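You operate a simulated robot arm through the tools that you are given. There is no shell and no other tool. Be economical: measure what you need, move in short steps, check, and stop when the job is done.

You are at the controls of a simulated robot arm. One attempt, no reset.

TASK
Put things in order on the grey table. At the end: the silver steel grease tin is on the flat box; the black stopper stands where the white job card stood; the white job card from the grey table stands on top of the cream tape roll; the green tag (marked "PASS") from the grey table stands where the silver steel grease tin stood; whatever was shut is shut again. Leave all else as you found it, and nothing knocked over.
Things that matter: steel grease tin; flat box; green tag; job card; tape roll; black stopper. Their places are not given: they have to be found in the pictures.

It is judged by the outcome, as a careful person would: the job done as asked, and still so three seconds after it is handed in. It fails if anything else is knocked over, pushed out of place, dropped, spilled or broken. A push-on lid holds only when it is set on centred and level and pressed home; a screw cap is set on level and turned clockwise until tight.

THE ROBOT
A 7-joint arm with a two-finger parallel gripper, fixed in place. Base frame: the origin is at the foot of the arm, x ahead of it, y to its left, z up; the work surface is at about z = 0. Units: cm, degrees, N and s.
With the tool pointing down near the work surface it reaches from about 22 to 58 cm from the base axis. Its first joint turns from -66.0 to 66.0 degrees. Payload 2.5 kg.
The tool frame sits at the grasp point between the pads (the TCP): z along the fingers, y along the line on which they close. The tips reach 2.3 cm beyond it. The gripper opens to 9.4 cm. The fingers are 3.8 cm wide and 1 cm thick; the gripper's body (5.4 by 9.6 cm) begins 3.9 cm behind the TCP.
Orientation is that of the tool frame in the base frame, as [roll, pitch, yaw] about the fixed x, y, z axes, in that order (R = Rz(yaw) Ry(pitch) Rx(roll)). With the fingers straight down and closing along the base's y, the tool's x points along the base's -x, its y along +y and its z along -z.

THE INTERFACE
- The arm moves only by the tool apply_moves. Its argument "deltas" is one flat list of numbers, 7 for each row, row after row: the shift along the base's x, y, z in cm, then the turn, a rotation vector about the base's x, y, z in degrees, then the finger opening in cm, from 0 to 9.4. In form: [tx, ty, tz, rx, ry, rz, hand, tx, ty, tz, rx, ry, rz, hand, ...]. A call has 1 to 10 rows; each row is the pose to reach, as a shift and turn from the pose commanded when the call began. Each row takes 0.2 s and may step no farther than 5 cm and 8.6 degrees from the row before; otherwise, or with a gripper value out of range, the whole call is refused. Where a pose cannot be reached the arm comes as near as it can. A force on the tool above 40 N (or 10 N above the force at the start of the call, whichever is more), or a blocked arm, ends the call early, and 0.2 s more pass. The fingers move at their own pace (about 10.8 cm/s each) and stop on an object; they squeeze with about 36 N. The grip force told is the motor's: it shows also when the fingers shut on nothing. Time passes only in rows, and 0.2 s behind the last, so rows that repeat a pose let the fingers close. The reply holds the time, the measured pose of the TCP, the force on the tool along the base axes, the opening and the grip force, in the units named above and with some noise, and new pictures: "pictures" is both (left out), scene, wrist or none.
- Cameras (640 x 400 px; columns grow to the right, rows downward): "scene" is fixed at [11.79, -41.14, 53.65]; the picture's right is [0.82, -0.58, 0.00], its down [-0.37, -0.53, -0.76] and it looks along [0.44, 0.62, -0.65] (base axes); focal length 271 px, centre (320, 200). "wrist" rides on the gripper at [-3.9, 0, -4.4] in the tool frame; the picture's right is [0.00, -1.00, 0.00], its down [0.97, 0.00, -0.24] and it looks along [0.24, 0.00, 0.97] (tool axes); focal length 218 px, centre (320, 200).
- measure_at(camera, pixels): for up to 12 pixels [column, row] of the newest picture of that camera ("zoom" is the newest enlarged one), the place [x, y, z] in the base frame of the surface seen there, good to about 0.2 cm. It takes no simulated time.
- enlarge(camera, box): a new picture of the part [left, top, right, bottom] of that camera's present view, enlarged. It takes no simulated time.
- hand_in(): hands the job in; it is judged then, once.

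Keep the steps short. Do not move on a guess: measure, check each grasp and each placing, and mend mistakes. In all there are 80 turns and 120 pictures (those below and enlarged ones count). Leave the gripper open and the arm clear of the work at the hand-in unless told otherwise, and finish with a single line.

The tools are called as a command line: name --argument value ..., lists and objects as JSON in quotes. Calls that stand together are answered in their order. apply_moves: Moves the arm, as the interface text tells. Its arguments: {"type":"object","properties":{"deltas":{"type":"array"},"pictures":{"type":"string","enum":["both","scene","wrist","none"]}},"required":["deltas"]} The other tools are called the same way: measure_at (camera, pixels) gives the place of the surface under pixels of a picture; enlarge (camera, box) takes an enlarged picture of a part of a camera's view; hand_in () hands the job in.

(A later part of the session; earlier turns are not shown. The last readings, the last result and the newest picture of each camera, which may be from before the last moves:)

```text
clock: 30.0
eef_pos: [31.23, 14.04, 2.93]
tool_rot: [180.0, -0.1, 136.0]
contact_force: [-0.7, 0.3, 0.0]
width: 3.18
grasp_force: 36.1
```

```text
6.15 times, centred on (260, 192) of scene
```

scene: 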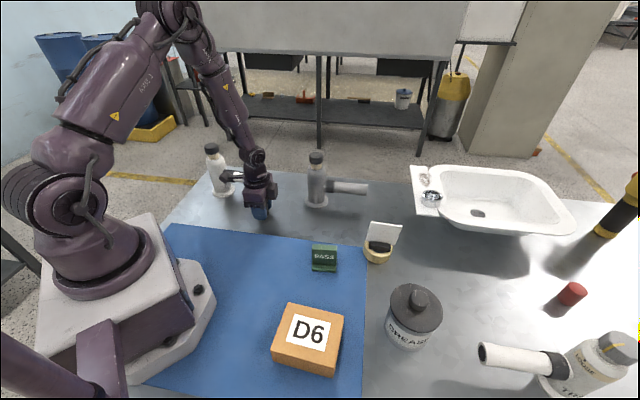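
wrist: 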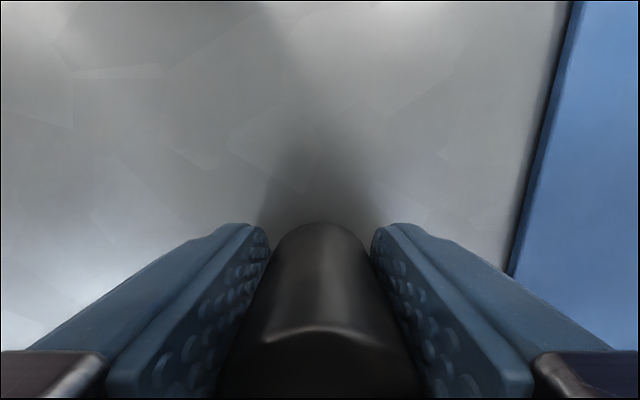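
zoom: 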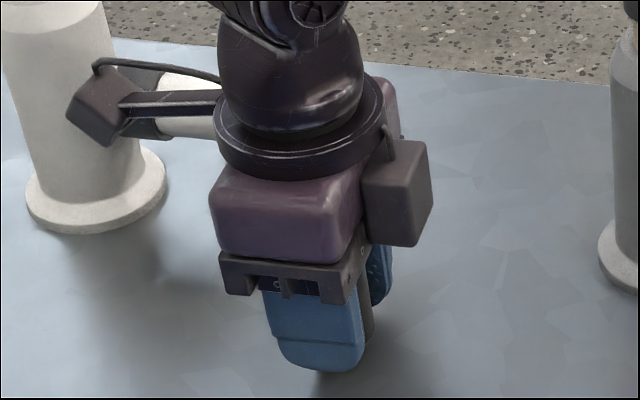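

The wrist's side-box appears near the white sprayer. I measure its height before going lower.

measure_at --camera "zoom" --pixels '[[95, 120], [85, 110], [120, 110], [107, 135], [60, 60], [180, 125], [110, 40], [60, 120], [145, 100]]'

```text
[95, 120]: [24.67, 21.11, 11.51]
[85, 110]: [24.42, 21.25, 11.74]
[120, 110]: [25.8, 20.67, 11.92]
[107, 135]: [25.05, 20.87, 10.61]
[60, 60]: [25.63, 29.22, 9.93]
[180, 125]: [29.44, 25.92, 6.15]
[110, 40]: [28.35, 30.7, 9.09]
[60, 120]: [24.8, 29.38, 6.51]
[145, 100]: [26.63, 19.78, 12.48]
```

The box is at z 10.6+ and y 21, about 5 cm clear of the sprayer at y≈26–30. I lower the stopper the last half centimetre.

apply_moves --deltas '[0, 0, -0.2, 0, 0, 0, 0, 0, 0, -0.4, 0, 0, 0, 0, 0, 0, -0.55, 0, 0, 0, 0]' --pictures "none"

```text
clock: 30.8
eef_pos: [31.31, 14.13, 2.58]
tool_rot: [-180.0, 0.1, 135.9]
contact_force: [0.2, 0.1, -0.9]
width: 3.17
grasp_force: 35.9
```

apply_moves --deltas '[0, 0, -0.07, 0, 0, 0, 0, 0, 0, -0.14, 0, 0, 0, 0, 0, 0, -0.14, 0, 0, 0, 0]' --pictures "none"

```text
clock: 31.6
eef_pos: [31.43, 13.98, 2.37]
tool_rot: [180.0, 0.0, 136.1]
contact_force: [-3.0, 3.0, 12.5]
width: 3.18
grasp_force: 36.2
```

Contact at 12 N: the stopper is on the table. I ease up a hair, open and rise.

apply_moves --deltas '[0, 0, 0.08, 0, 0, 0, 0, 0, 0, 0.08, 0, 0, 0, 3.6, 0, 0, 0.08, 0, 0, 0, 5, 0, 0, 0.08, 0, 0, 0, 5.4, 0, 0, 2, 0, 0, 0, 5.4, 0, 0, 6, 0, 0, 0, 5.4, 0, 0, 10, 0, 0, 0, 5.4, 0, 0, 14, 0, 0, 0, 5.4, 0, 0, 17, 0, 0, 0, 5.4, 0, 0, 17, 0, 0, 0, 5.4]'

```text
clock: 33.8
eef_pos: [31.1, 14.08, 19.33]
tool_rot: [179.9, 0.0, 136.1]
contact_force: [-0.3, -0.2, -0.1]
width: 5.41
grasp_force: 0.0
```

scene: 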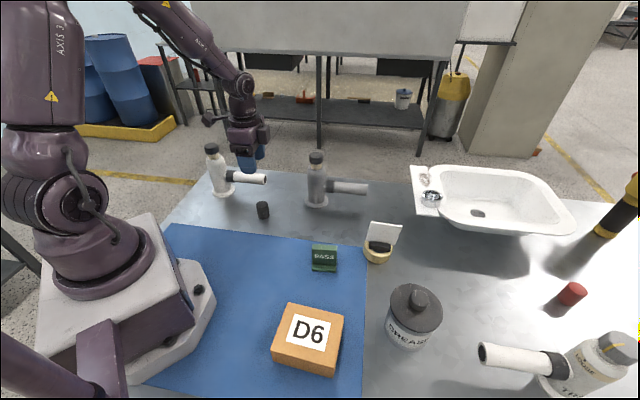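
wrist: 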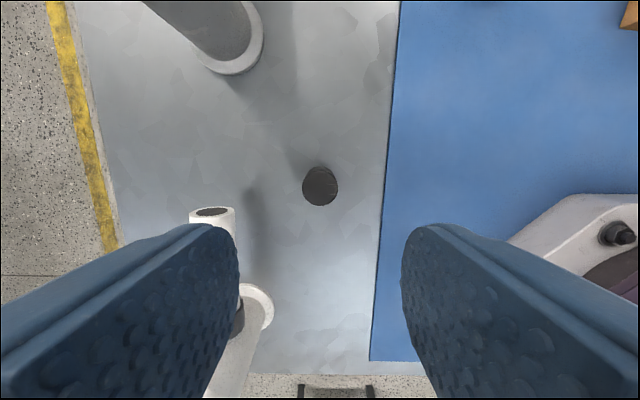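

The stopper stands upright on the card's old place. Now I go over to the tin at (39.3,-31.3) at height, gripper fully open.

apply_moves --deltas '[0.8, -4.6, 1, 0, 0, 0, 7, 1.6, -9.2, 2, 0, 0, 0, 9.4, 2.4, -13.8, 2, 0, 0, 0, 9.4, 3.3, -18.4, 2, 0, 0, 0, 9.4, 4.1, -23, 2, 0, 0, 0, 9.4, 4.9, -27.6, 2, 0, 0, 0, 9.4, 5.7, -32.2, 2, 0, 0, 0, 9.4, 6.6, -36.8, 2, 0, 0, 0, 9.4, 7.4, -41.4, 2, 0, 0, 0, 9.4, 8.2, -45.4, 2, 0, 0, 0, 9.4]'

measure_at --camera "scene" --pixels '[[482, 350], [490, 365]]'

```text
clock: 36.0
eef_pos: [39.48, -31.4, 21.14]
tool_rot: [-180.0, 0.0, 136.1]
contact_force: [-0.1, -0.7, 1.0]
width: 9.37
grasp_force: 0.0
```

scene: 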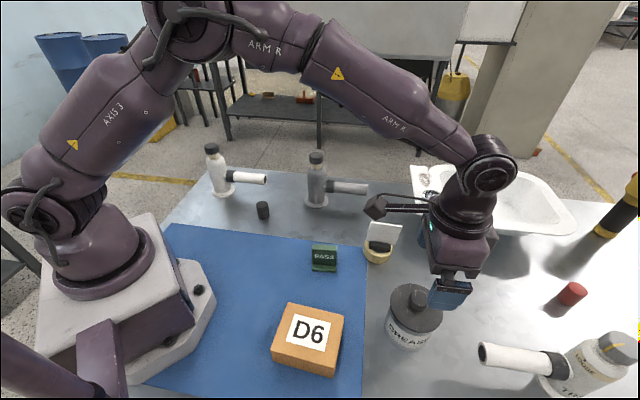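
wrist: 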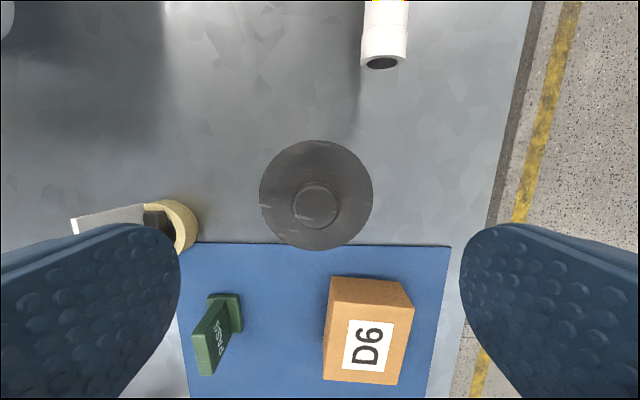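

```text
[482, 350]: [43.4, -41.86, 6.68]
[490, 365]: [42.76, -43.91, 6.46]
```

The lid appears at columns 260–372 (about 8.6 cm wide). I measure its rim precisely for centring.

enlarge --camera "wrist" --box '[236, 130, 396, 260]'

measure_at --camera "wrist" --pixels '[[262, 195], [370, 195], [317, 143], [315, 247], [315, 200], [297, 204], [336, 204], [315, 186], [315, 225]]'

```text
3.08 times, centred on (316, 195) of wrist
```

zoom: 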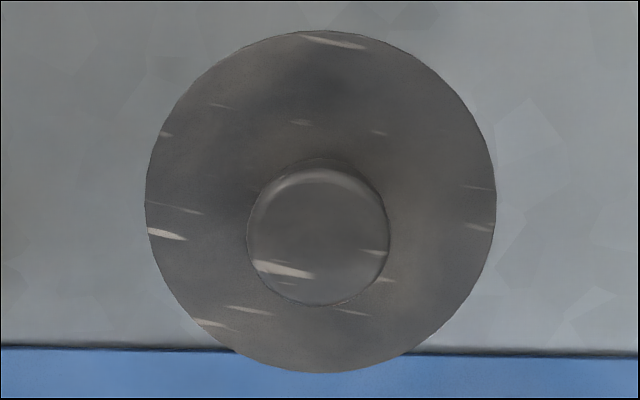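

```text
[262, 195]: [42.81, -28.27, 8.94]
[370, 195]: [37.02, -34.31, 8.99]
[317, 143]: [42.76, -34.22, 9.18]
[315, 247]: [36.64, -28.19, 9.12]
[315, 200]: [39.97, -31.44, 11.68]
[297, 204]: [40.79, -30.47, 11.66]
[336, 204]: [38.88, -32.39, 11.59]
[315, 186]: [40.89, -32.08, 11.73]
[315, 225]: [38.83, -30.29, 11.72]
```

Tin centre (39.8,-31.3). I shift (+0.35,+0.1) and descend to TCP z≈13, just above lid level, and recheck centring.

apply_moves --deltas '[0.35, 0.1, -2, 0, 0, 0, 9.4, 0.35, 0.1, -5, 0, 0, 0, 9.4, 0.35, 0.1, -8, 0, 0, 0, 9.4, 0.35, 0.1, -8, 0, 0, 0, 9.4]'

enlarge --camera "scene" --box '[370, 255, 480, 365]'

```text
clock: 37.0
eef_pos: [40.05, -31.08, 13.07]
tool_rot: [180.0, 0.0, 135.9]
contact_force: [-0.1, 0.0, 0.2]
width: 9.41
grasp_force: 0.1
```

scene: 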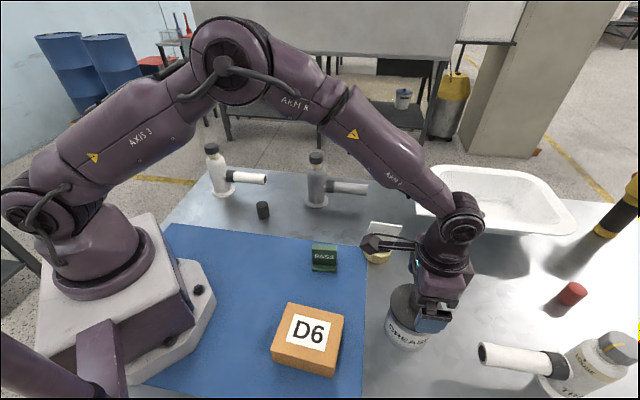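
wrist: 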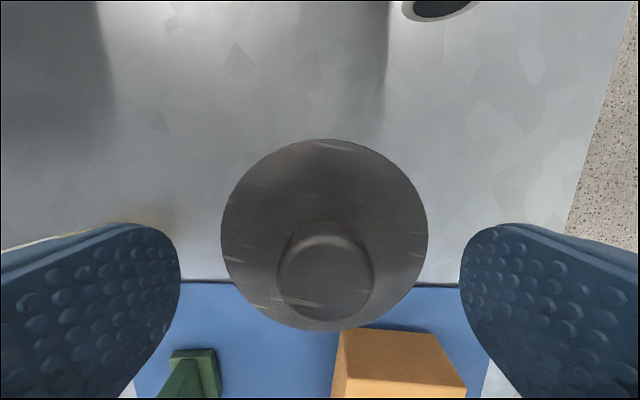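

```text
3.64 times, centred on (425, 310) of scene
```

zoom: 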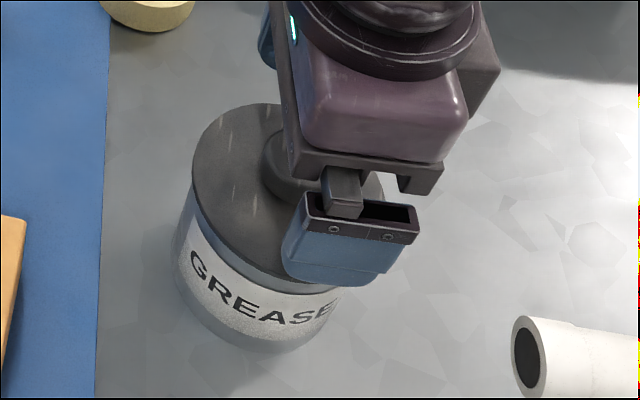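

Centred within 0.2 cm; I correct by (0.05,-0.3) and descend around the lid to z≈8.3 with fingers open.

apply_moves --deltas '[0.05, -0.3, 0, 0, 0, 0, 9.4, 0.05, -0.3, -1, 0, 0, 0, 9.4, 0.05, -0.3, -2, 0, 0, 0, 9.4, 0.05, -0.3, -3, 0, 0, 0, 9.4, 0.05, -0.3, -4, 0, 0, 0, 9.4, 0.05, -0.3, -4.7, 0, 0, 0, 9.4, 0.05, -0.3, -4.7, 0, 0, 0, 9.4]'

enlarge --camera "scene" --box '[370, 255, 480, 365]'

```text
clock: 38.6
eef_pos: [40.11, -31.4, 8.69]
tool_rot: [180.0, 0.0, 136.0]
contact_force: [-0.1, 0.7, 0.0]
width: 9.41
grasp_force: 0.1
```

scene: 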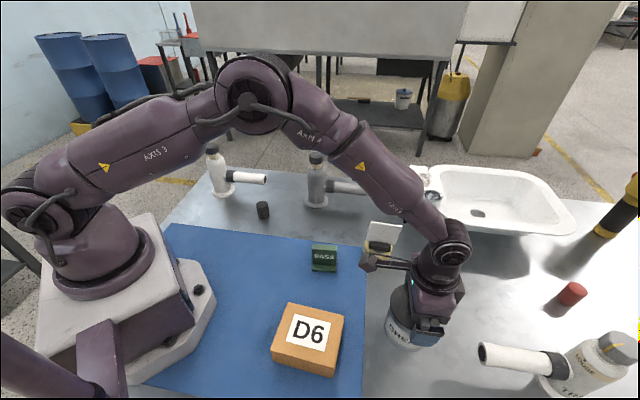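
wrist: 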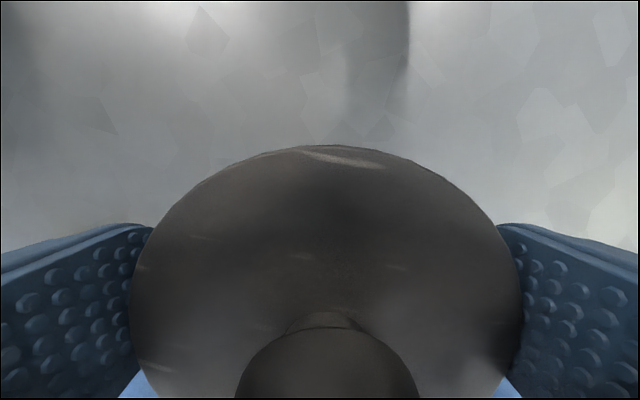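

```text
3.64 times, centred on (425, 310) of scene
```

zoom: 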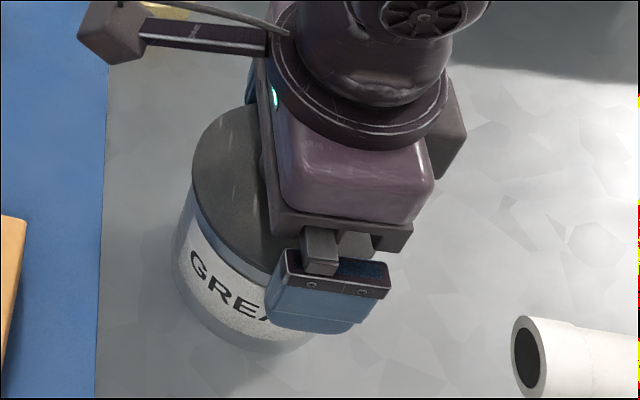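

The fingers straddle the lid evenly (columns 130 and 524). I go down 0.5 more, close, and lift 0.4 cm slowly to test whether the whole tin follows.

apply_moves --deltas '[-0.1, -0.1, -0.5, 0, 0, 0, 9.4, -0.1, -0.1, -0.5, 0, 0, 0, 9.4, -0.1, -0.1, -0.5, 0, 0, 0, 8, -0.1, -0.1, -0.5, 0, 0, 0, 8, -0.1, -0.1, -0.5, 0, 0, 0, 7, -0.1, -0.1, -0.5, 0, 0, 0, 7]' --pictures "wrist"

enlarge --camera "scene" --box '[370, 285, 450, 365]'

```text
clock: 40.0
eef_pos: [39.91, -31.61, 8.18]
tool_rot: [-179.9, 0.0, 136.1]
contact_force: [1.9, 0.4, 0.0]
width: 8.82
grasp_force: 36.2
```

wrist: 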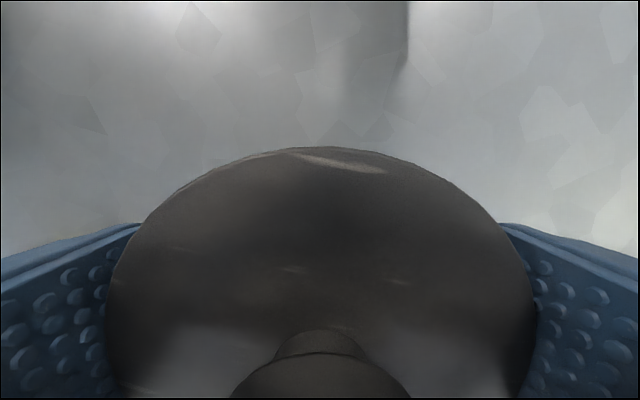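

```text
5.00 times, centred on (410, 325) of scene
```

zoom: 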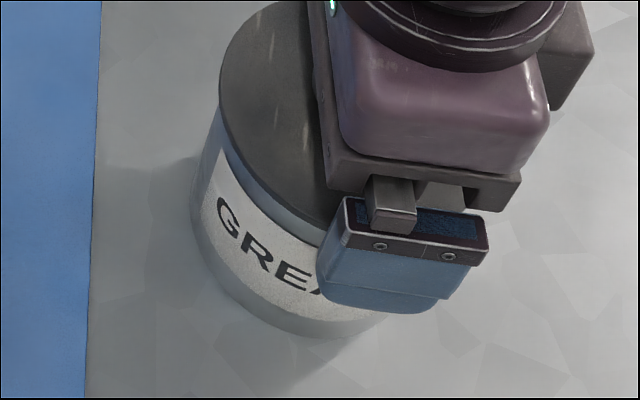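

Gripped at 8.82 cm, wider than the 8.6 lid, so probably on the body itself. I lift slowly and check.

apply_moves --deltas '[0, 0, 0.1, 0, 0, 0, 7, 0, 0, 0.25, 0, 0, 0, 7, 0, 0, 0.4, 0, 0, 0, 7, 0, 0, 0.6, 0, 0, 0, 7, 0, 0, 0.8, 0, 0, 0, 7, 0, 0, 1.0, 0, 0, 0, 7, 0, 0, 1.0, 0, 0, 0, 7]' --pictures "wrist"

enlarge --camera "scene" --box '[370, 285, 450, 365]'

```text
clock: 41.6
eef_pos: [39.95, -31.69, 9.29]
tool_rot: [179.9, 0.0, 136.1]
contact_force: [1.2, 1.0, -0.2]
width: 8.87
grasp_force: 36.2
```

wrist: 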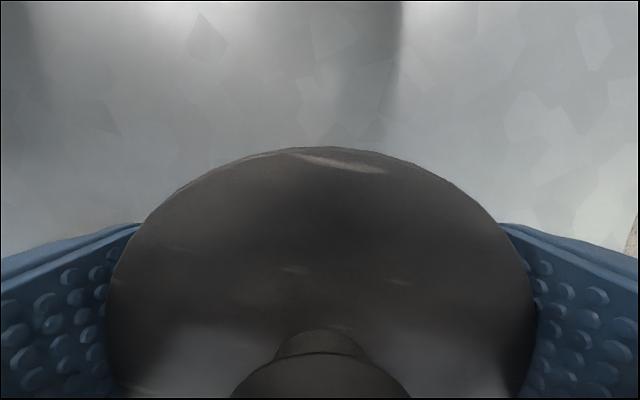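

```text
5.00 times, centred on (410, 325) of scene
```

zoom: 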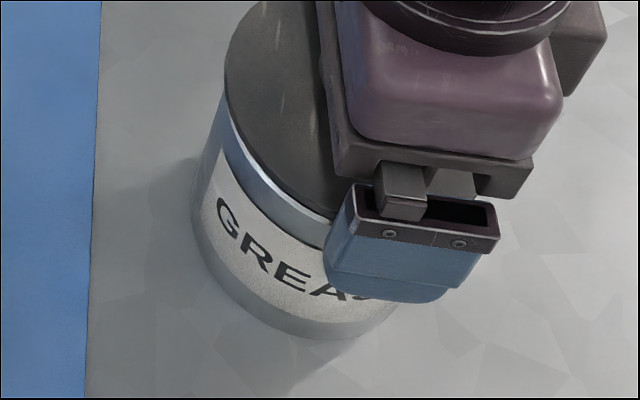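

The label stayed put while the lid rose, so only the lid came up: it is a push-on lid, and the fingers can't hold the body past it. I set it back down, release, and will take the lid off by its knob, move the tin by its body, then press the lid back on.

apply_moves --deltas '[0, 0, -0.4, 0, 0, 0, 7, 0, 0, -0.8, 0, 0, 0, 7, 0, 0, -1.0, 0, 0, 0, 7, 0, 0, -1.0, 0, 0, 0, 9.4, 0, 0, -1.0, 0, 0, 0, 9.4, 0, 0, -1.0, 0, 0, 0, 9.4, 0, 0, 1, 0, 0, 0, 9.4, 0, 0, 4, 0, 0, 0, 9.4, 0, 0, 8, 0, 0, 0, 9.4, 0, 0, 8, 0, 0, 0, 9.4]'

enlarge --camera "scene" --box '[370, 275, 450, 365]'

measure_at --camera "zoom" --pixels '[[300, 250]]'

```text
clock: 43.8
eef_pos: [39.94, -31.32, 17.04]
tool_rot: [-179.9, 0.0, 136.0]
contact_force: [-0.1, 0.1, 0.4]
width: 9.41
grasp_force: 0.0
```

scene: 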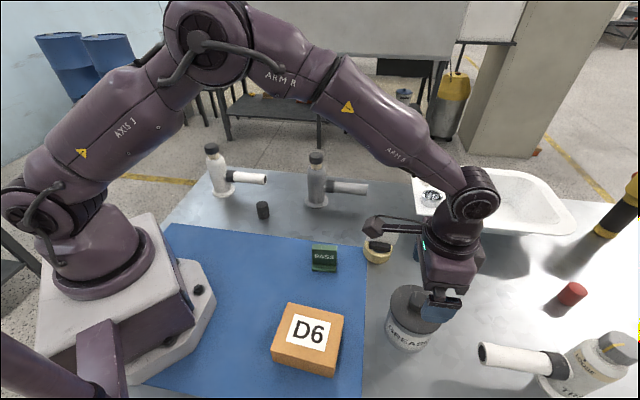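
wrist: 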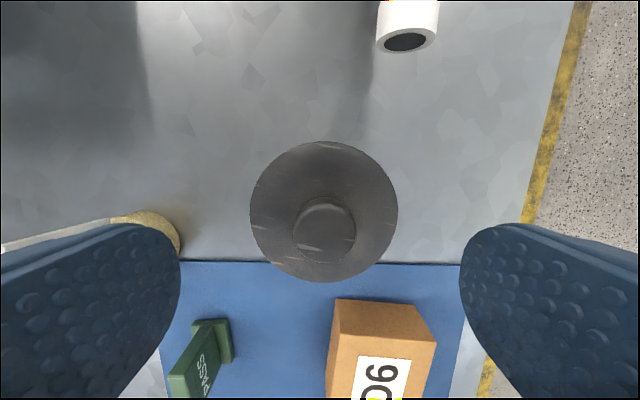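

```text
4.44 times, centred on (410, 320) of scene
```

zoom: 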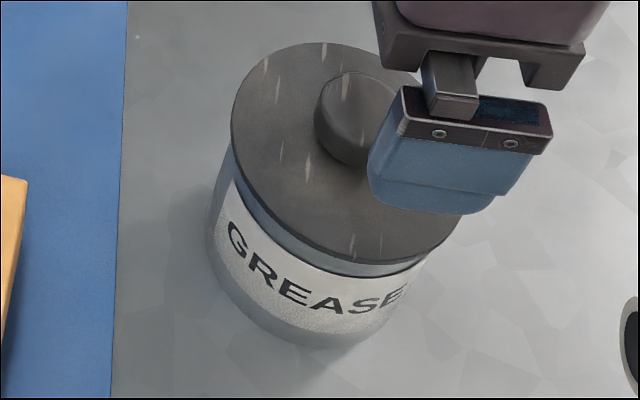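

```text
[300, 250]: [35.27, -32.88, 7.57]
```

The lid sits back on. I measure the lid height, rim and knob before gripping the knob.

measure_at --camera "wrist" --pixels '[[253, 210], [394, 210], [323, 145], [323, 278], [297, 232], [352, 232], [325, 208], [325, 258], [325, 235]]'

measure_at --camera "scene" --pixels '[[391.5, 300], [422, 330], [393, 312], [409, 328]]'

```text
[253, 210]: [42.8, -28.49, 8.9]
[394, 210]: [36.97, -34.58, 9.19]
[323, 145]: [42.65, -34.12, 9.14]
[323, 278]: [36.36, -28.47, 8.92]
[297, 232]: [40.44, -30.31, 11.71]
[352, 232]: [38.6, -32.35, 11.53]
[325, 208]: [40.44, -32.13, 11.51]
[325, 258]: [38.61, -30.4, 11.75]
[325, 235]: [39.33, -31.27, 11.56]
```

```text
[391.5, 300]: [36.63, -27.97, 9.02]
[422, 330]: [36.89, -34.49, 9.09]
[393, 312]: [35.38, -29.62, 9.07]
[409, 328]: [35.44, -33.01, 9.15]
```

Knob centre (39.5,-31.3), top 11.6, lid top 9.1. I lower to z≈11.8 (tips just above the lid) with a 5 cm opening and close on the knob.

apply_moves --deltas '[-0.14, -0.14, 0, 0, 0, 0, 6, -0.14, -0.14, -1, 0, 0, 0, 5, -0.14, -0.14, -3, 0, 0, 0, 5, -0.14, -0.14, -4.5, 0, 0, 0, 5, -0.14, -0.14, -5.2, 0, 0, 0, 5, -0.14, -0.14, -5.2, 0, 0, 0, 5, -0.14, -0.14, -5.2, 0, 0, 0, 0, -0.14, -0.14, -5.2, 0, 0, 0, 0, -0.14, -0.14, -5.2, 0, 0, 0, 0]'

enlarge --camera "scene" --box '[370, 275, 450, 365]'

```text
clock: 45.8
eef_pos: [39.71, -31.83, 12.12]
tool_rot: [180.0, 0.1, 136.0]
contact_force: [0.0, 0.7, -0.3]
width: 2.98
grasp_force: 36.3
```

scene: 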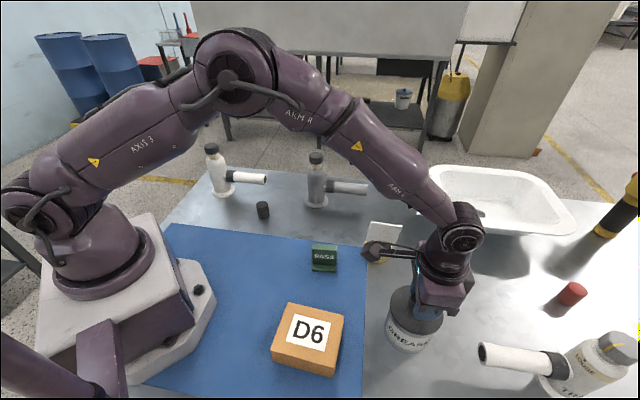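
wrist: 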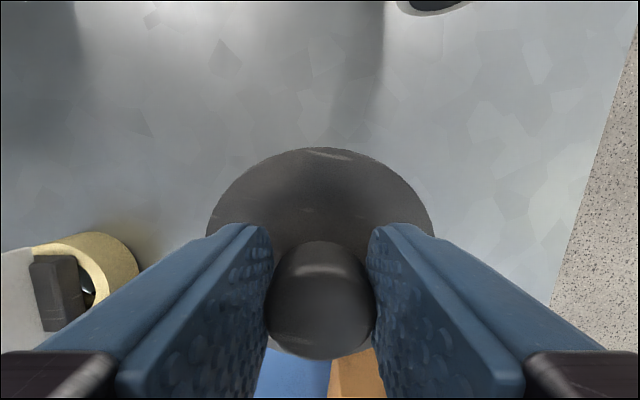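

```text
4.44 times, centred on (410, 320) of scene
```

zoom: 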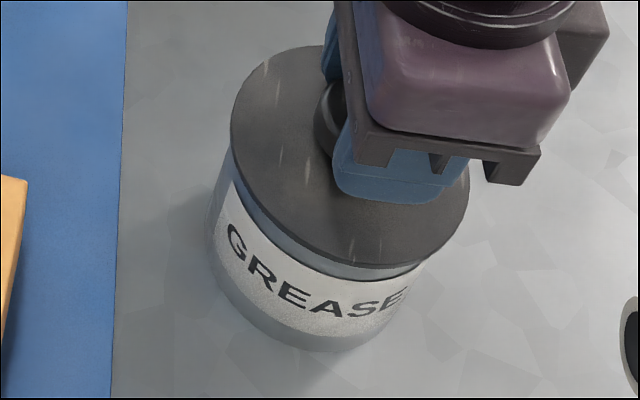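

The knob is held (2.98 cm). I lift slowly.

apply_moves --deltas '[0, 0, 0.2, 0, 0, 0, 0, 0, 0, 0.5, 0, 0, 0, 0, 0, 0, 0.9, 0, 0, 0, 0, 0, 0, 1.4, 0, 0, 0, 0, 0, 0, 2, 0, 0, 0, 0, 0, 0, 2.7, 0, 0, 0, 0, 0, 0, 3.5, 0, 0, 0, 0, 0, 0, 4.3, 0, 0, 0, 0, 0, 0, 5, 0, 0, 0, 0, 0, 0, 5, 0, 0, 0, 0]'

enlarge --camera "scene" --box '[370, 265, 460, 365]'

```text
clock: 48.0
eef_pos: [39.79, -31.96, 16.98]
tool_rot: [180.0, 0.0, 136.1]
contact_force: [0.1, 0.1, -0.7]
width: 3.02
grasp_force: 36.4
```

scene: 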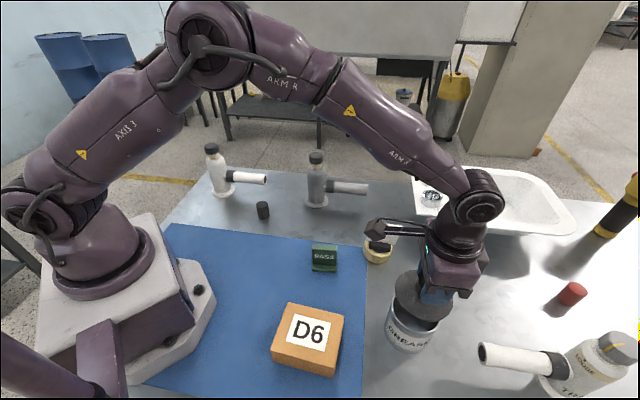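
wrist: 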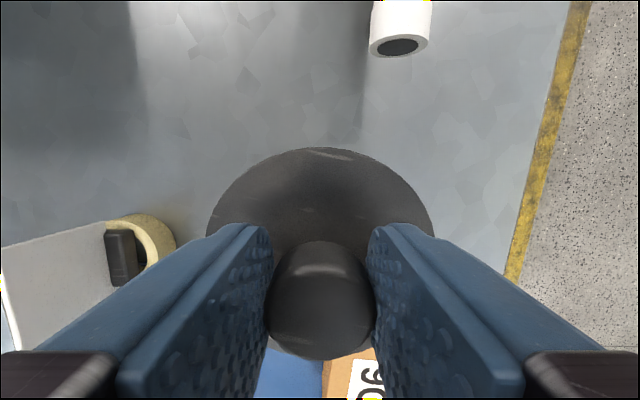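

```text
4.00 times, centred on (415, 315) of scene
```

zoom: 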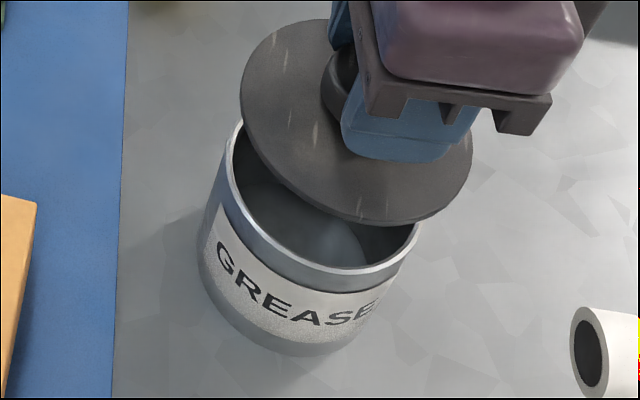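

The lid is off, held level, the tin open and untouched. I carry the lid to the free spot at about (51,-25.5) and lower to ~1.5 cm above the table.

apply_moves --deltas '[1.3, 0.7, 0, 0, 0, 0, 0, 3.3, 1.9, 0, 0, 0, 0, 0, 5.3, 3, 0, 0, 0, 0, 0, 7.3, 4.1, 0, 0, 0, 0, 0, 9.3, 5.3, 0, 0, 0, 0, 0, 11.3, 6.4, -1, 0, 0, 0, 0, 11.3, 6.4, -4, 0, 0, 0, 0, 11.3, 6.4, -7.5, 0, 0, 0, 0, 11.3, 6.4, -10.5, 0, 0, 0, 0, 11.3, 6.4, -11.8, 0, 0, 0, 0]'

enlarge --camera "scene" --box '[370, 215, 500, 365]'

```text
clock: 50.2
eef_pos: [51.12, -25.33, 5.16]
tool_rot: [-180.0, 0.0, 136.0]
contact_force: [-0.2, 0.7, -0.6]
width: 3.03
grasp_force: 36.1
```

scene: 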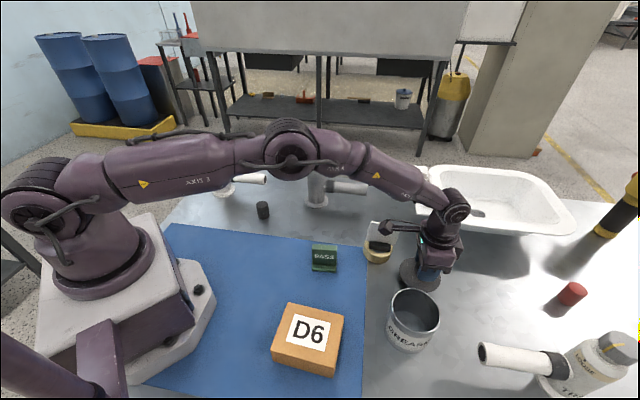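
wrist: 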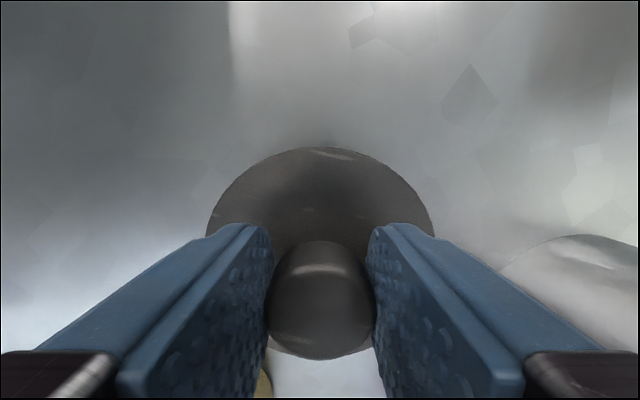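

```text
2.67 times, centred on (435, 290) of scene
```

zoom: 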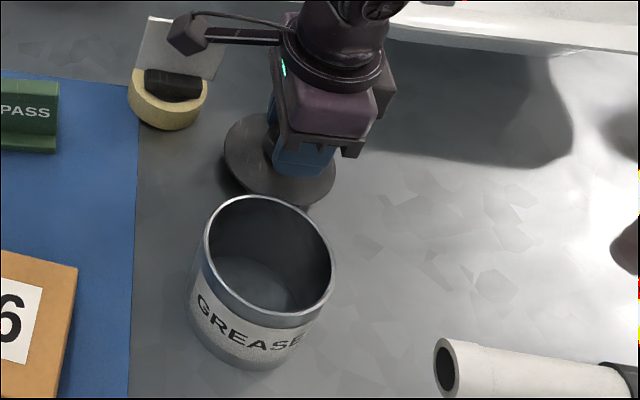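

Clear all round. I lower in fine steps; the force guard will show contact.

apply_moves --deltas '[0, 0, -0.3, 0, 0, 0, 0, 0, 0, -0.6, 0, 0, 0, 0, 0, 0, -0.8, 0, 0, 0, 0, 0, 0, -1.0, 0, 0, 0, 0, 0, 0, -1.1, 0, 0, 0, 0]' --pictures "none"

enlarge --camera "scene" --box '[390, 235, 460, 305]'

```text
clock: 51.4
eef_pos: [50.99, -25.44, 4.12]
tool_rot: [179.9, 0.0, 136.0]
contact_force: [-3.5, 2.3, 9.0]
width: 3.0
grasp_force: 36.0
```

```text
5.71 times, centred on (425, 270) of scene
```

zoom: 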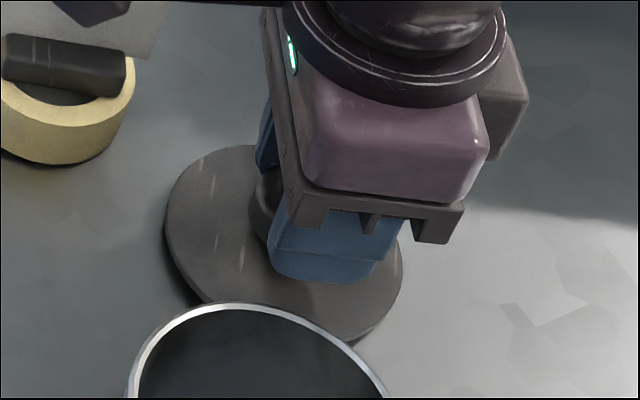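

The lid rests on the table (9 N contact). I release and rise.

apply_moves --deltas '[0, 0, 0.06, 0, 0, 0, 2, 0, 0, 0.06, 0, 0, 0, 4, 0, 0, 0.06, 0, 0, 0, 5, 0, 0, 0.06, 0, 0, 0, 5, 0, 0, 2, 0, 0, 0, 5, 0, 0, 5, 0, 0, 0, 5, 0, 0, 9, 0, 0, 0, 5, 0, 0, 13, 0, 0, 0, 5, 0, 0, 13, 0, 0, 0, 5]'

enlarge --camera "scene" --box '[380, 245, 460, 360]'

```text
clock: 53.4
eef_pos: [50.96, -25.45, 17.04]
tool_rot: [180.0, 0.0, 136.0]
contact_force: [1.1, 0.4, 0.7]
width: 5.0
grasp_force: 0.0
```

scene: 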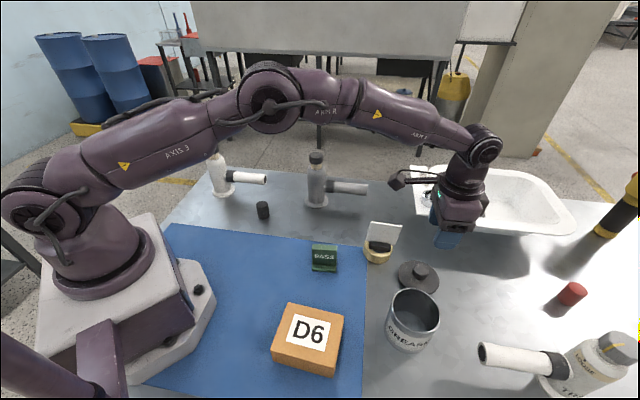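
wrist: 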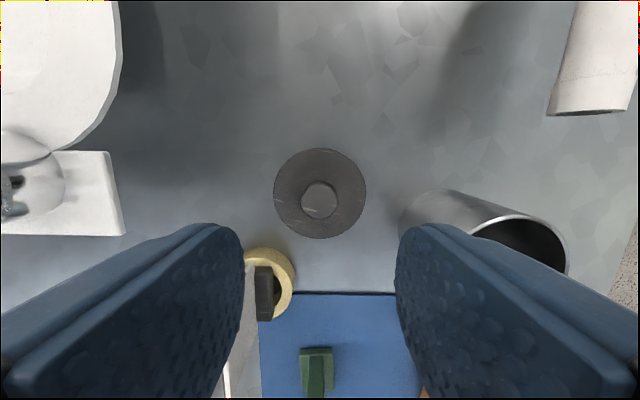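

```text
3.48 times, centred on (420, 302) of scene
```

zoom: 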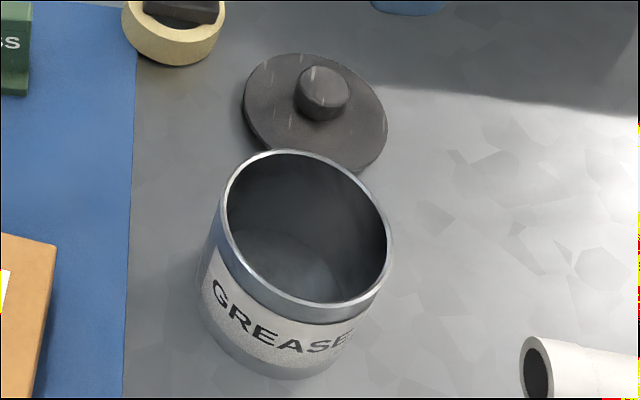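

Lid is safely aside. Now back over the tin at height with the gripper wide open.

apply_moves --deltas '[-2.8, -1.6, 0, 0, 0, 0, 9.4, -5.6, -3.2, 0, 0, 0, 0, 9.4, -8.5, -4.8, 0, 0, 0, 0, 9.4, -11.3, -6.4, 0, 0, 0, 0, 9.4, -11.3, -6.4, -3, 0, 0, 0, 9.4, -11.3, -6.4, -4, 0, 0, 0, 9.4, -11.3, -6.4, -4, 0, 0, 0, 9.4]' --pictures "wrist"

enlarge --camera "wrist" --box '[160, 100, 480, 300]'

```text
clock: 55.0
eef_pos: [39.61, -31.93, 13.2]
tool_rot: [180.0, -0.1, 136.0]
contact_force: [0.0, 0.6, -0.5]
width: 9.4
grasp_force: 0.0
```

wrist: 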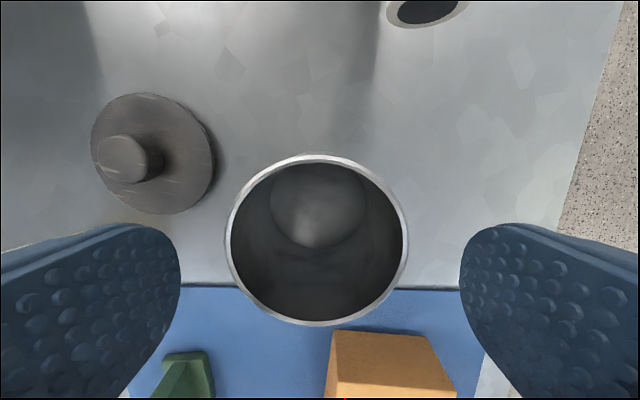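

```text
2.00 times, centred on (320, 200) of wrist
```

zoom: 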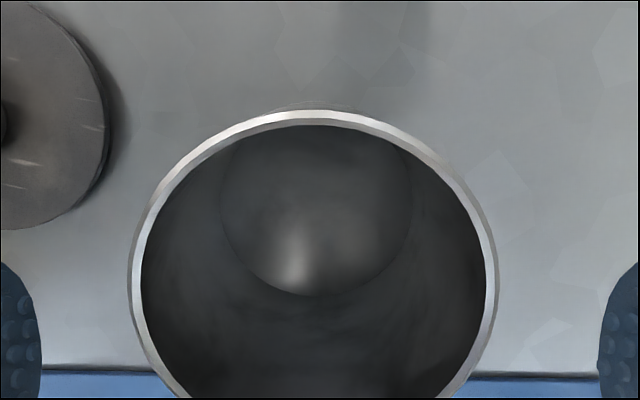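

Measuring the open rim.

measure_at --camera "wrist" --pixels '[[228, 240], [405, 240], [318, 158], [316, 323], [256, 178], [380, 180]]'

```text
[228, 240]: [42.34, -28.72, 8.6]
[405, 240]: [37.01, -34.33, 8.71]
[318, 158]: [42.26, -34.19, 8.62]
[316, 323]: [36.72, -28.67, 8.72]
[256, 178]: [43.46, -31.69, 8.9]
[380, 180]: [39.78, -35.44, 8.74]
```

Rim centre about (39.6,-31.45), height 8.65, diameter about 8. I descend to z≈5.6 (palm 0.8 cm above the rim) and grip the body.

apply_moves --deltas '[0.1, 0.1, 0, 0, 0, 0, 9.4, 0.1, 0.1, -1.5, 0, 0, 0, 9.4, 0.1, 0.1, -3.5, 0, 0, 0, 9.4, 0.1, 0.1, -5.5, 0, 0, 0, 9.4, 0.1, 0.1, -7, 0, 0, 0, 9.4, 0.1, 0.1, -7.5, 0, 0, 0, 9.4, 0.1, 0.1, -7.5, 0, 0, 0, 9.4]'

```text
clock: 56.6
eef_pos: [39.77, -31.78, 5.51]
tool_rot: [180.0, 0.0, 135.9]
contact_force: [-0.5, 0.2, -0.7]
width: 9.39
grasp_force: 0.0
```

scene: 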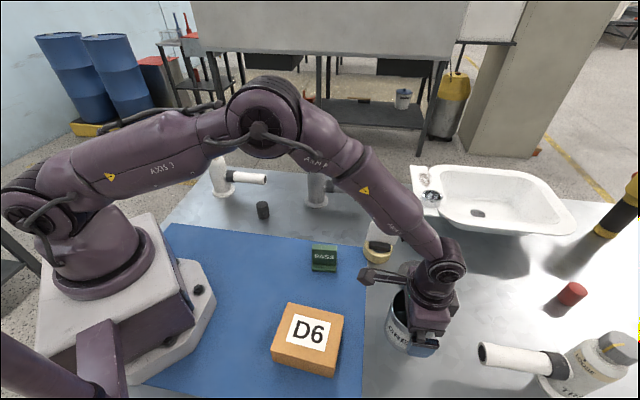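
wrist: 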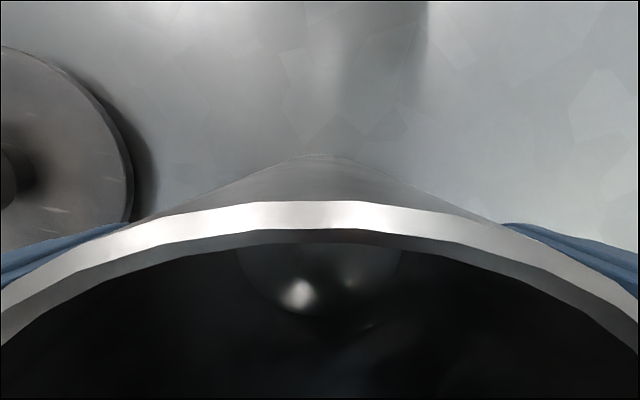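

The fingers flank the body. I close and lift slowly.

apply_moves --deltas '[0, 0, 0, 0, 0, 0, 8, 0, 0, 0, 0, 0, 0, 7, 0, 0, 0, 0, 0, 0, 6, 0, 0, 0.1, 0, 0, 0, 6, 0, 0, 0.3, 0, 0, 0, 6, 0, 0, 0.5, 0, 0, 0, 6, 0, 0, 0.8, 0, 0, 0, 6, 0, 0, 1.2, 0, 0, 0, 6, 0, 0, 1.6, 0, 0, 0, 6]' --pictures "wrist"

enlarge --camera "scene" --box '[370, 265, 460, 365]'

```text
clock: 58.6
eef_pos: [39.72, -31.66, 6.98]
tool_rot: [180.0, 0.0, 136.0]
contact_force: [0.4, -0.2, -4.5]
width: 8.76
grasp_force: 35.8
```

wrist: 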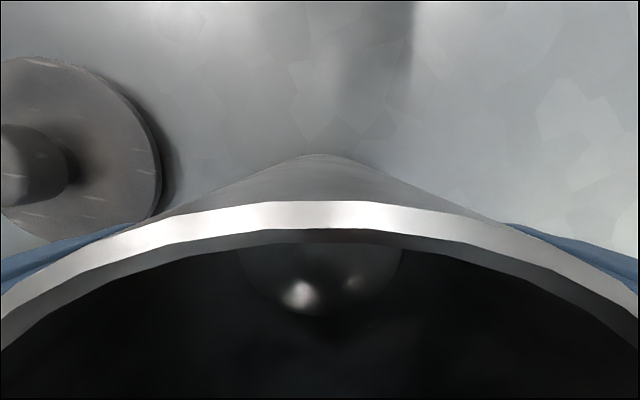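

```text
4.00 times, centred on (415, 315) of scene
```

zoom: 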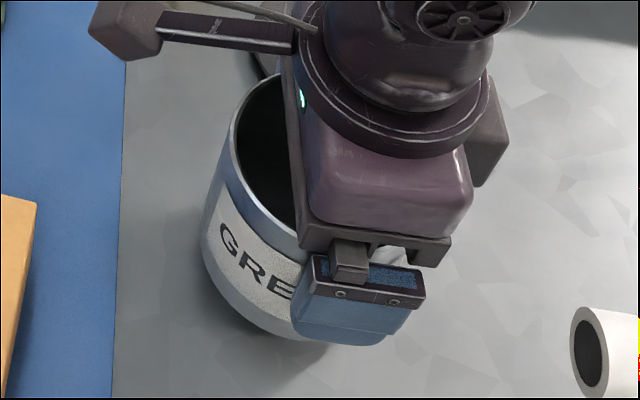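

The whole tin is held (about 4.5 N weight). I lift on up gently.

apply_moves --deltas '[0, 0, 0.6, 0, 0, 0, 6, 0, 0, 1.4, 0, 0, 0, 6, 0, 0, 2.4, 0, 0, 0, 6, 0, 0, 3.5, 0, 0, 0, 6, 0, 0, 4.7, 0, 0, 0, 6, 0, 0, 5.9, 0, 0, 0, 6, 0, 0, 7, 0, 0, 0, 6, 0, 0, 8, 0, 0, 0, 6, 0, 0, 8.5, 0, 0, 0, 6, 0, 0, 8.5, 0, 0, 0, 6]' --pictures "none"

apply_moves --deltas '[-1, 0.5, 0, 0, 0, 0, 6, -2.8, 1.4, 0, 0, 0, 0, 6, -4.8, 2.4, 0, 0, 0, 0, 6, -7, 3.5, 0, 0, 0, 0, 6, -9.2, 4.6, 0, 0, 0, 0, 6, -11.4, 5.7, 0, 0, 0, 0, 6, -13.6, 6.8, 0, 0, 0, 0, 6, -15.5, 7.75, 0, 0, 0, 0, 6, -16.8, 8.4, 0, 0, 0, 0, 6, -17.2, 8.6, 0, 0, 0, 0, 6]'

enlarge --camera "scene" --box '[230, 235, 390, 395]'

```text
clock: 60.8
eef_pos: [39.84, -31.64, 15.51]
tool_rot: [-179.9, 0.0, 136.0]
contact_force: [0.8, -0.1, -4.6]
width: 8.76
grasp_force: 36.0
```

```text
clock: 63.0
eef_pos: [22.4, -22.92, 15.7]
tool_rot: [-179.9, 0.0, 136.0]
contact_force: [1.0, -0.5, -5.2]
width: 8.77
grasp_force: 35.6
```

scene: 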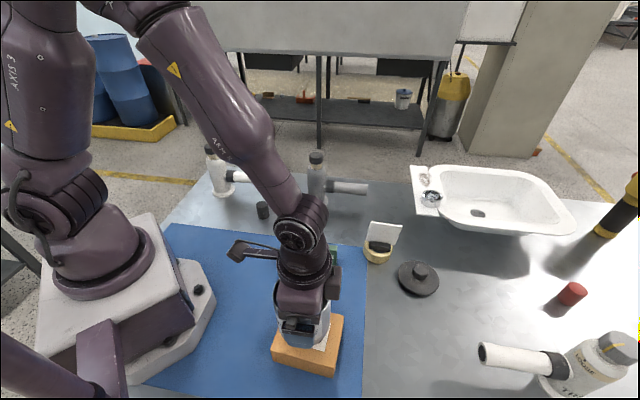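
wrist: 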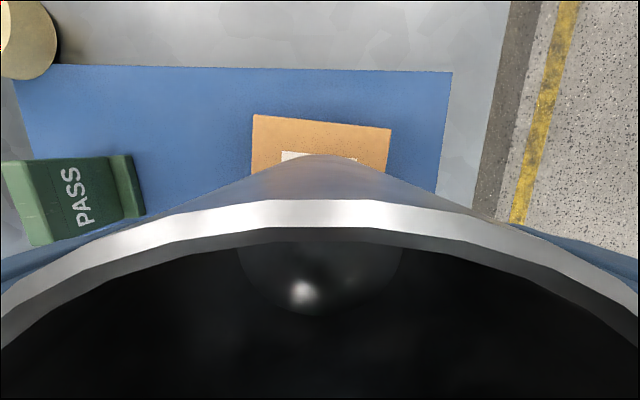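

```text
2.50 times, centred on (310, 315) of scene
```

zoom: 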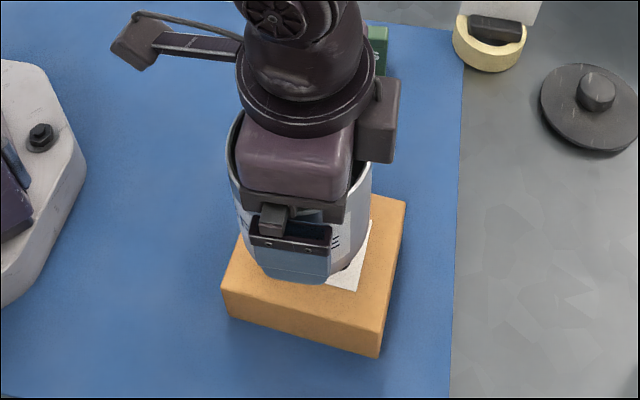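

The box is centred under the tin (far edge columns 253–391). I lower to just above the box.

apply_moves --deltas '[0, 0, -0.8, 0, 0, 0, 6, 0, 0, -2, 0, 0, 0, 6, 0, 0, -3, 0, 0, 0, 6, 0, 0, -3.8, 0, 0, 0, 6, 0, 0, -4.1, 0, 0, 0, 6, 0, 0, -4.1, 0, 0, 0, 6]'

enlarge --camera "scene" --box '[250, 275, 370, 395]'

```text
clock: 64.4
eef_pos: [22.62, -22.93, 11.63]
tool_rot: [180.0, 0.0, 136.0]
contact_force: [-0.2, 0.3, -5.1]
width: 8.78
grasp_force: 35.9
```

scene: 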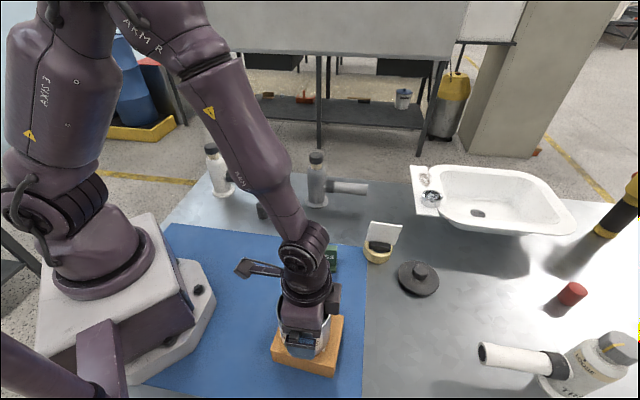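
wrist: 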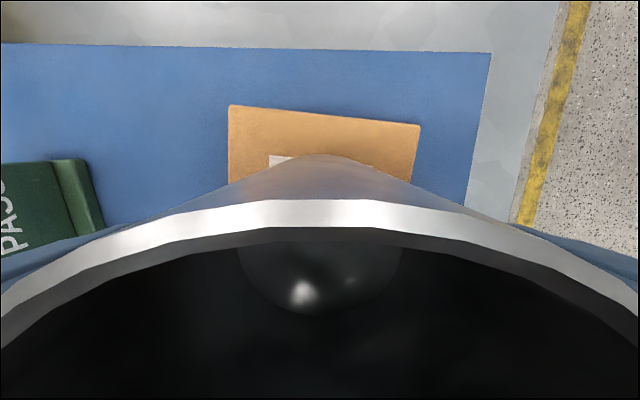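

```text
3.33 times, centred on (310, 335) of scene
```

zoom: 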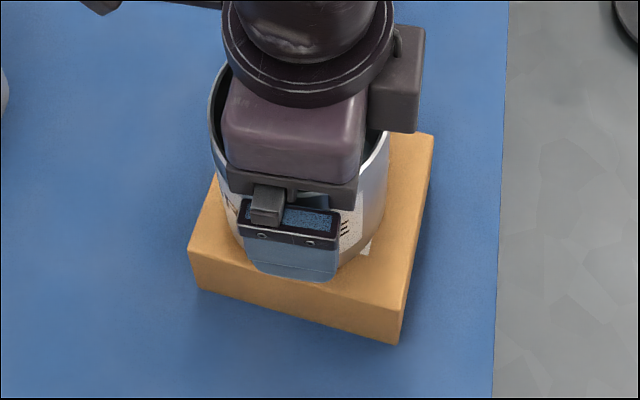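

I check the tin's position over the box with measurements before setting it down.

measure_at --camera "zoom" --pixels '[[192, 247], [402, 308], [430, 139], [385, 180], [380, 215], [214, 105], [225, 68], [232, 215], [385, 145]]'

measure_at --camera "wrist" --pixels '[[231, 108], [418, 127], [320, 158], [320, 210], [270, 203], [370, 203], [320, 117]]'

```text
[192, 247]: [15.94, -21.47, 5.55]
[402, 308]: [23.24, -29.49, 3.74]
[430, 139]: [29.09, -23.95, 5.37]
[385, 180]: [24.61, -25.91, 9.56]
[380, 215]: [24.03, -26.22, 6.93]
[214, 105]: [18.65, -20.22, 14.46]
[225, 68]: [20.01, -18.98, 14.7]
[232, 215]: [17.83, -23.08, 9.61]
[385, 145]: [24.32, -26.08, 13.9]
```

```text
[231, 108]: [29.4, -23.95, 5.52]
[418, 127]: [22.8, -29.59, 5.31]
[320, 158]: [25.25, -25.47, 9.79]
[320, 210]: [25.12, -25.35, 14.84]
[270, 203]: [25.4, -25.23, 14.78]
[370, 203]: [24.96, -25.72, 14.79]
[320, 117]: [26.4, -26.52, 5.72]
```

The tin centre is (22.1,-22.5) against the box centre (22.5,-22.8). I shift (0.4,-0.35) and lower finely to contact.

apply_moves --deltas '[0.4, -0.35, 0, 0, 0, 0, 6, 0.4, -0.35, -0.2, 0, 0, 0, 6, 0.4, -0.35, -0.35, 0, 0, 0, 6, 0.4, -0.35, -0.5, 0, 0, 0, 6, 0.4, -0.35, -0.5, 0, 0, 0, 6]' --pictures "none"

```text
clock: 65.6
eef_pos: [23.02, -23.36, 11.07]
tool_rot: [179.9, -0.1, 136.1]
contact_force: [0.1, 0.4, -4.7]
width: 8.78
grasp_force: 35.7
```

apply_moves --deltas '[0, 0, -0.08, 0, 0, 0, 6, 0, 0, -0.16, 0, 0, 0, 6, 0, 0, -0.22, 0, 0, 0, 6]' --pictures "none"

```text
clock: 66.4
eef_pos: [23.03, -23.31, 10.89]
tool_rot: [179.9, -0.1, 136.2]
contact_force: [-4.2, 8.9, 22.1]
width: 8.78
grasp_force: 35.8
```

Contact. I ease up a little, open slowly and rise.

apply_moves --deltas '[0, 0, 0.12, 0, 0, 0, 6, 0, 0, 0.14, 0, 0, 0, 6, 0, 0, 0.14, 0, 0, 0, 9, 0, 0, 0.14, 0, 0, 0, 9.4, 0, 0, 0.14, 0, 0, 0, 9.4, 0, 0, 1.5, 0, 0, 0, 9.4, 0, 0, 3.5, 0, 0, 0, 9.4, 0, 0, 6, 0, 0, 0, 9.4, 0, 0, 9, 0, 0, 0, 9.4, 0, 0, 9, 0, 0, 0, 9.4]'

enlarge --camera "scene" --box '[250, 255, 370, 395]'

```text
clock: 68.6
eef_pos: [22.74, -23.21, 19.73]
tool_rot: [179.9, 0.1, 136.2]
contact_force: [-0.4, 0.5, -0.4]
width: 9.43
grasp_force: 0.0
```

scene: 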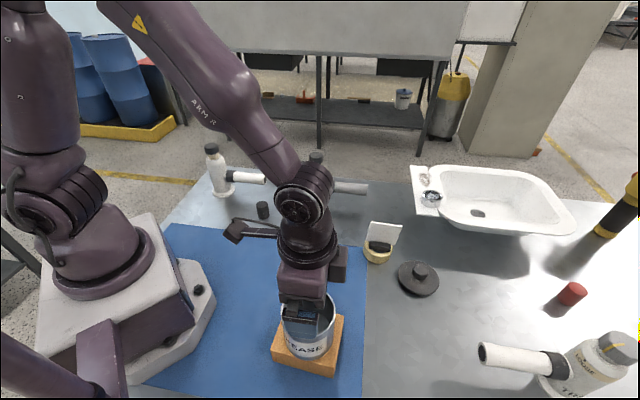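
wrist: 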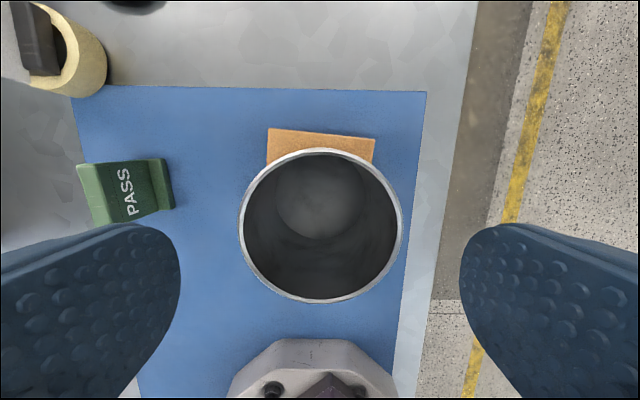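

```text
2.86 times, centred on (310, 325) of scene
```

zoom: 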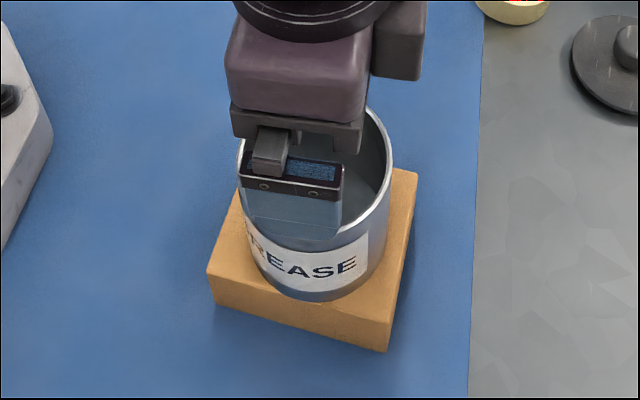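

The tin stands on the box. I measure its rim for placing the lid later.

measure_at --camera "wrist" --pixels '[[242, 222], [401, 222], [322, 151], [322, 300], [265, 170], [378, 170], [262, 280], [378, 282], [270, 132], [373, 141]]'

```text
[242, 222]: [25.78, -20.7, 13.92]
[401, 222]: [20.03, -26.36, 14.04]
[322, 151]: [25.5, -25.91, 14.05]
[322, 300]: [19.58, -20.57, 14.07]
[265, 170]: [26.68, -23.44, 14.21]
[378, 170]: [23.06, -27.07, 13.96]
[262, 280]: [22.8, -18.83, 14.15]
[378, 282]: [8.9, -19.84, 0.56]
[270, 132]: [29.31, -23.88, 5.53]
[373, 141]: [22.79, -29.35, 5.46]
```

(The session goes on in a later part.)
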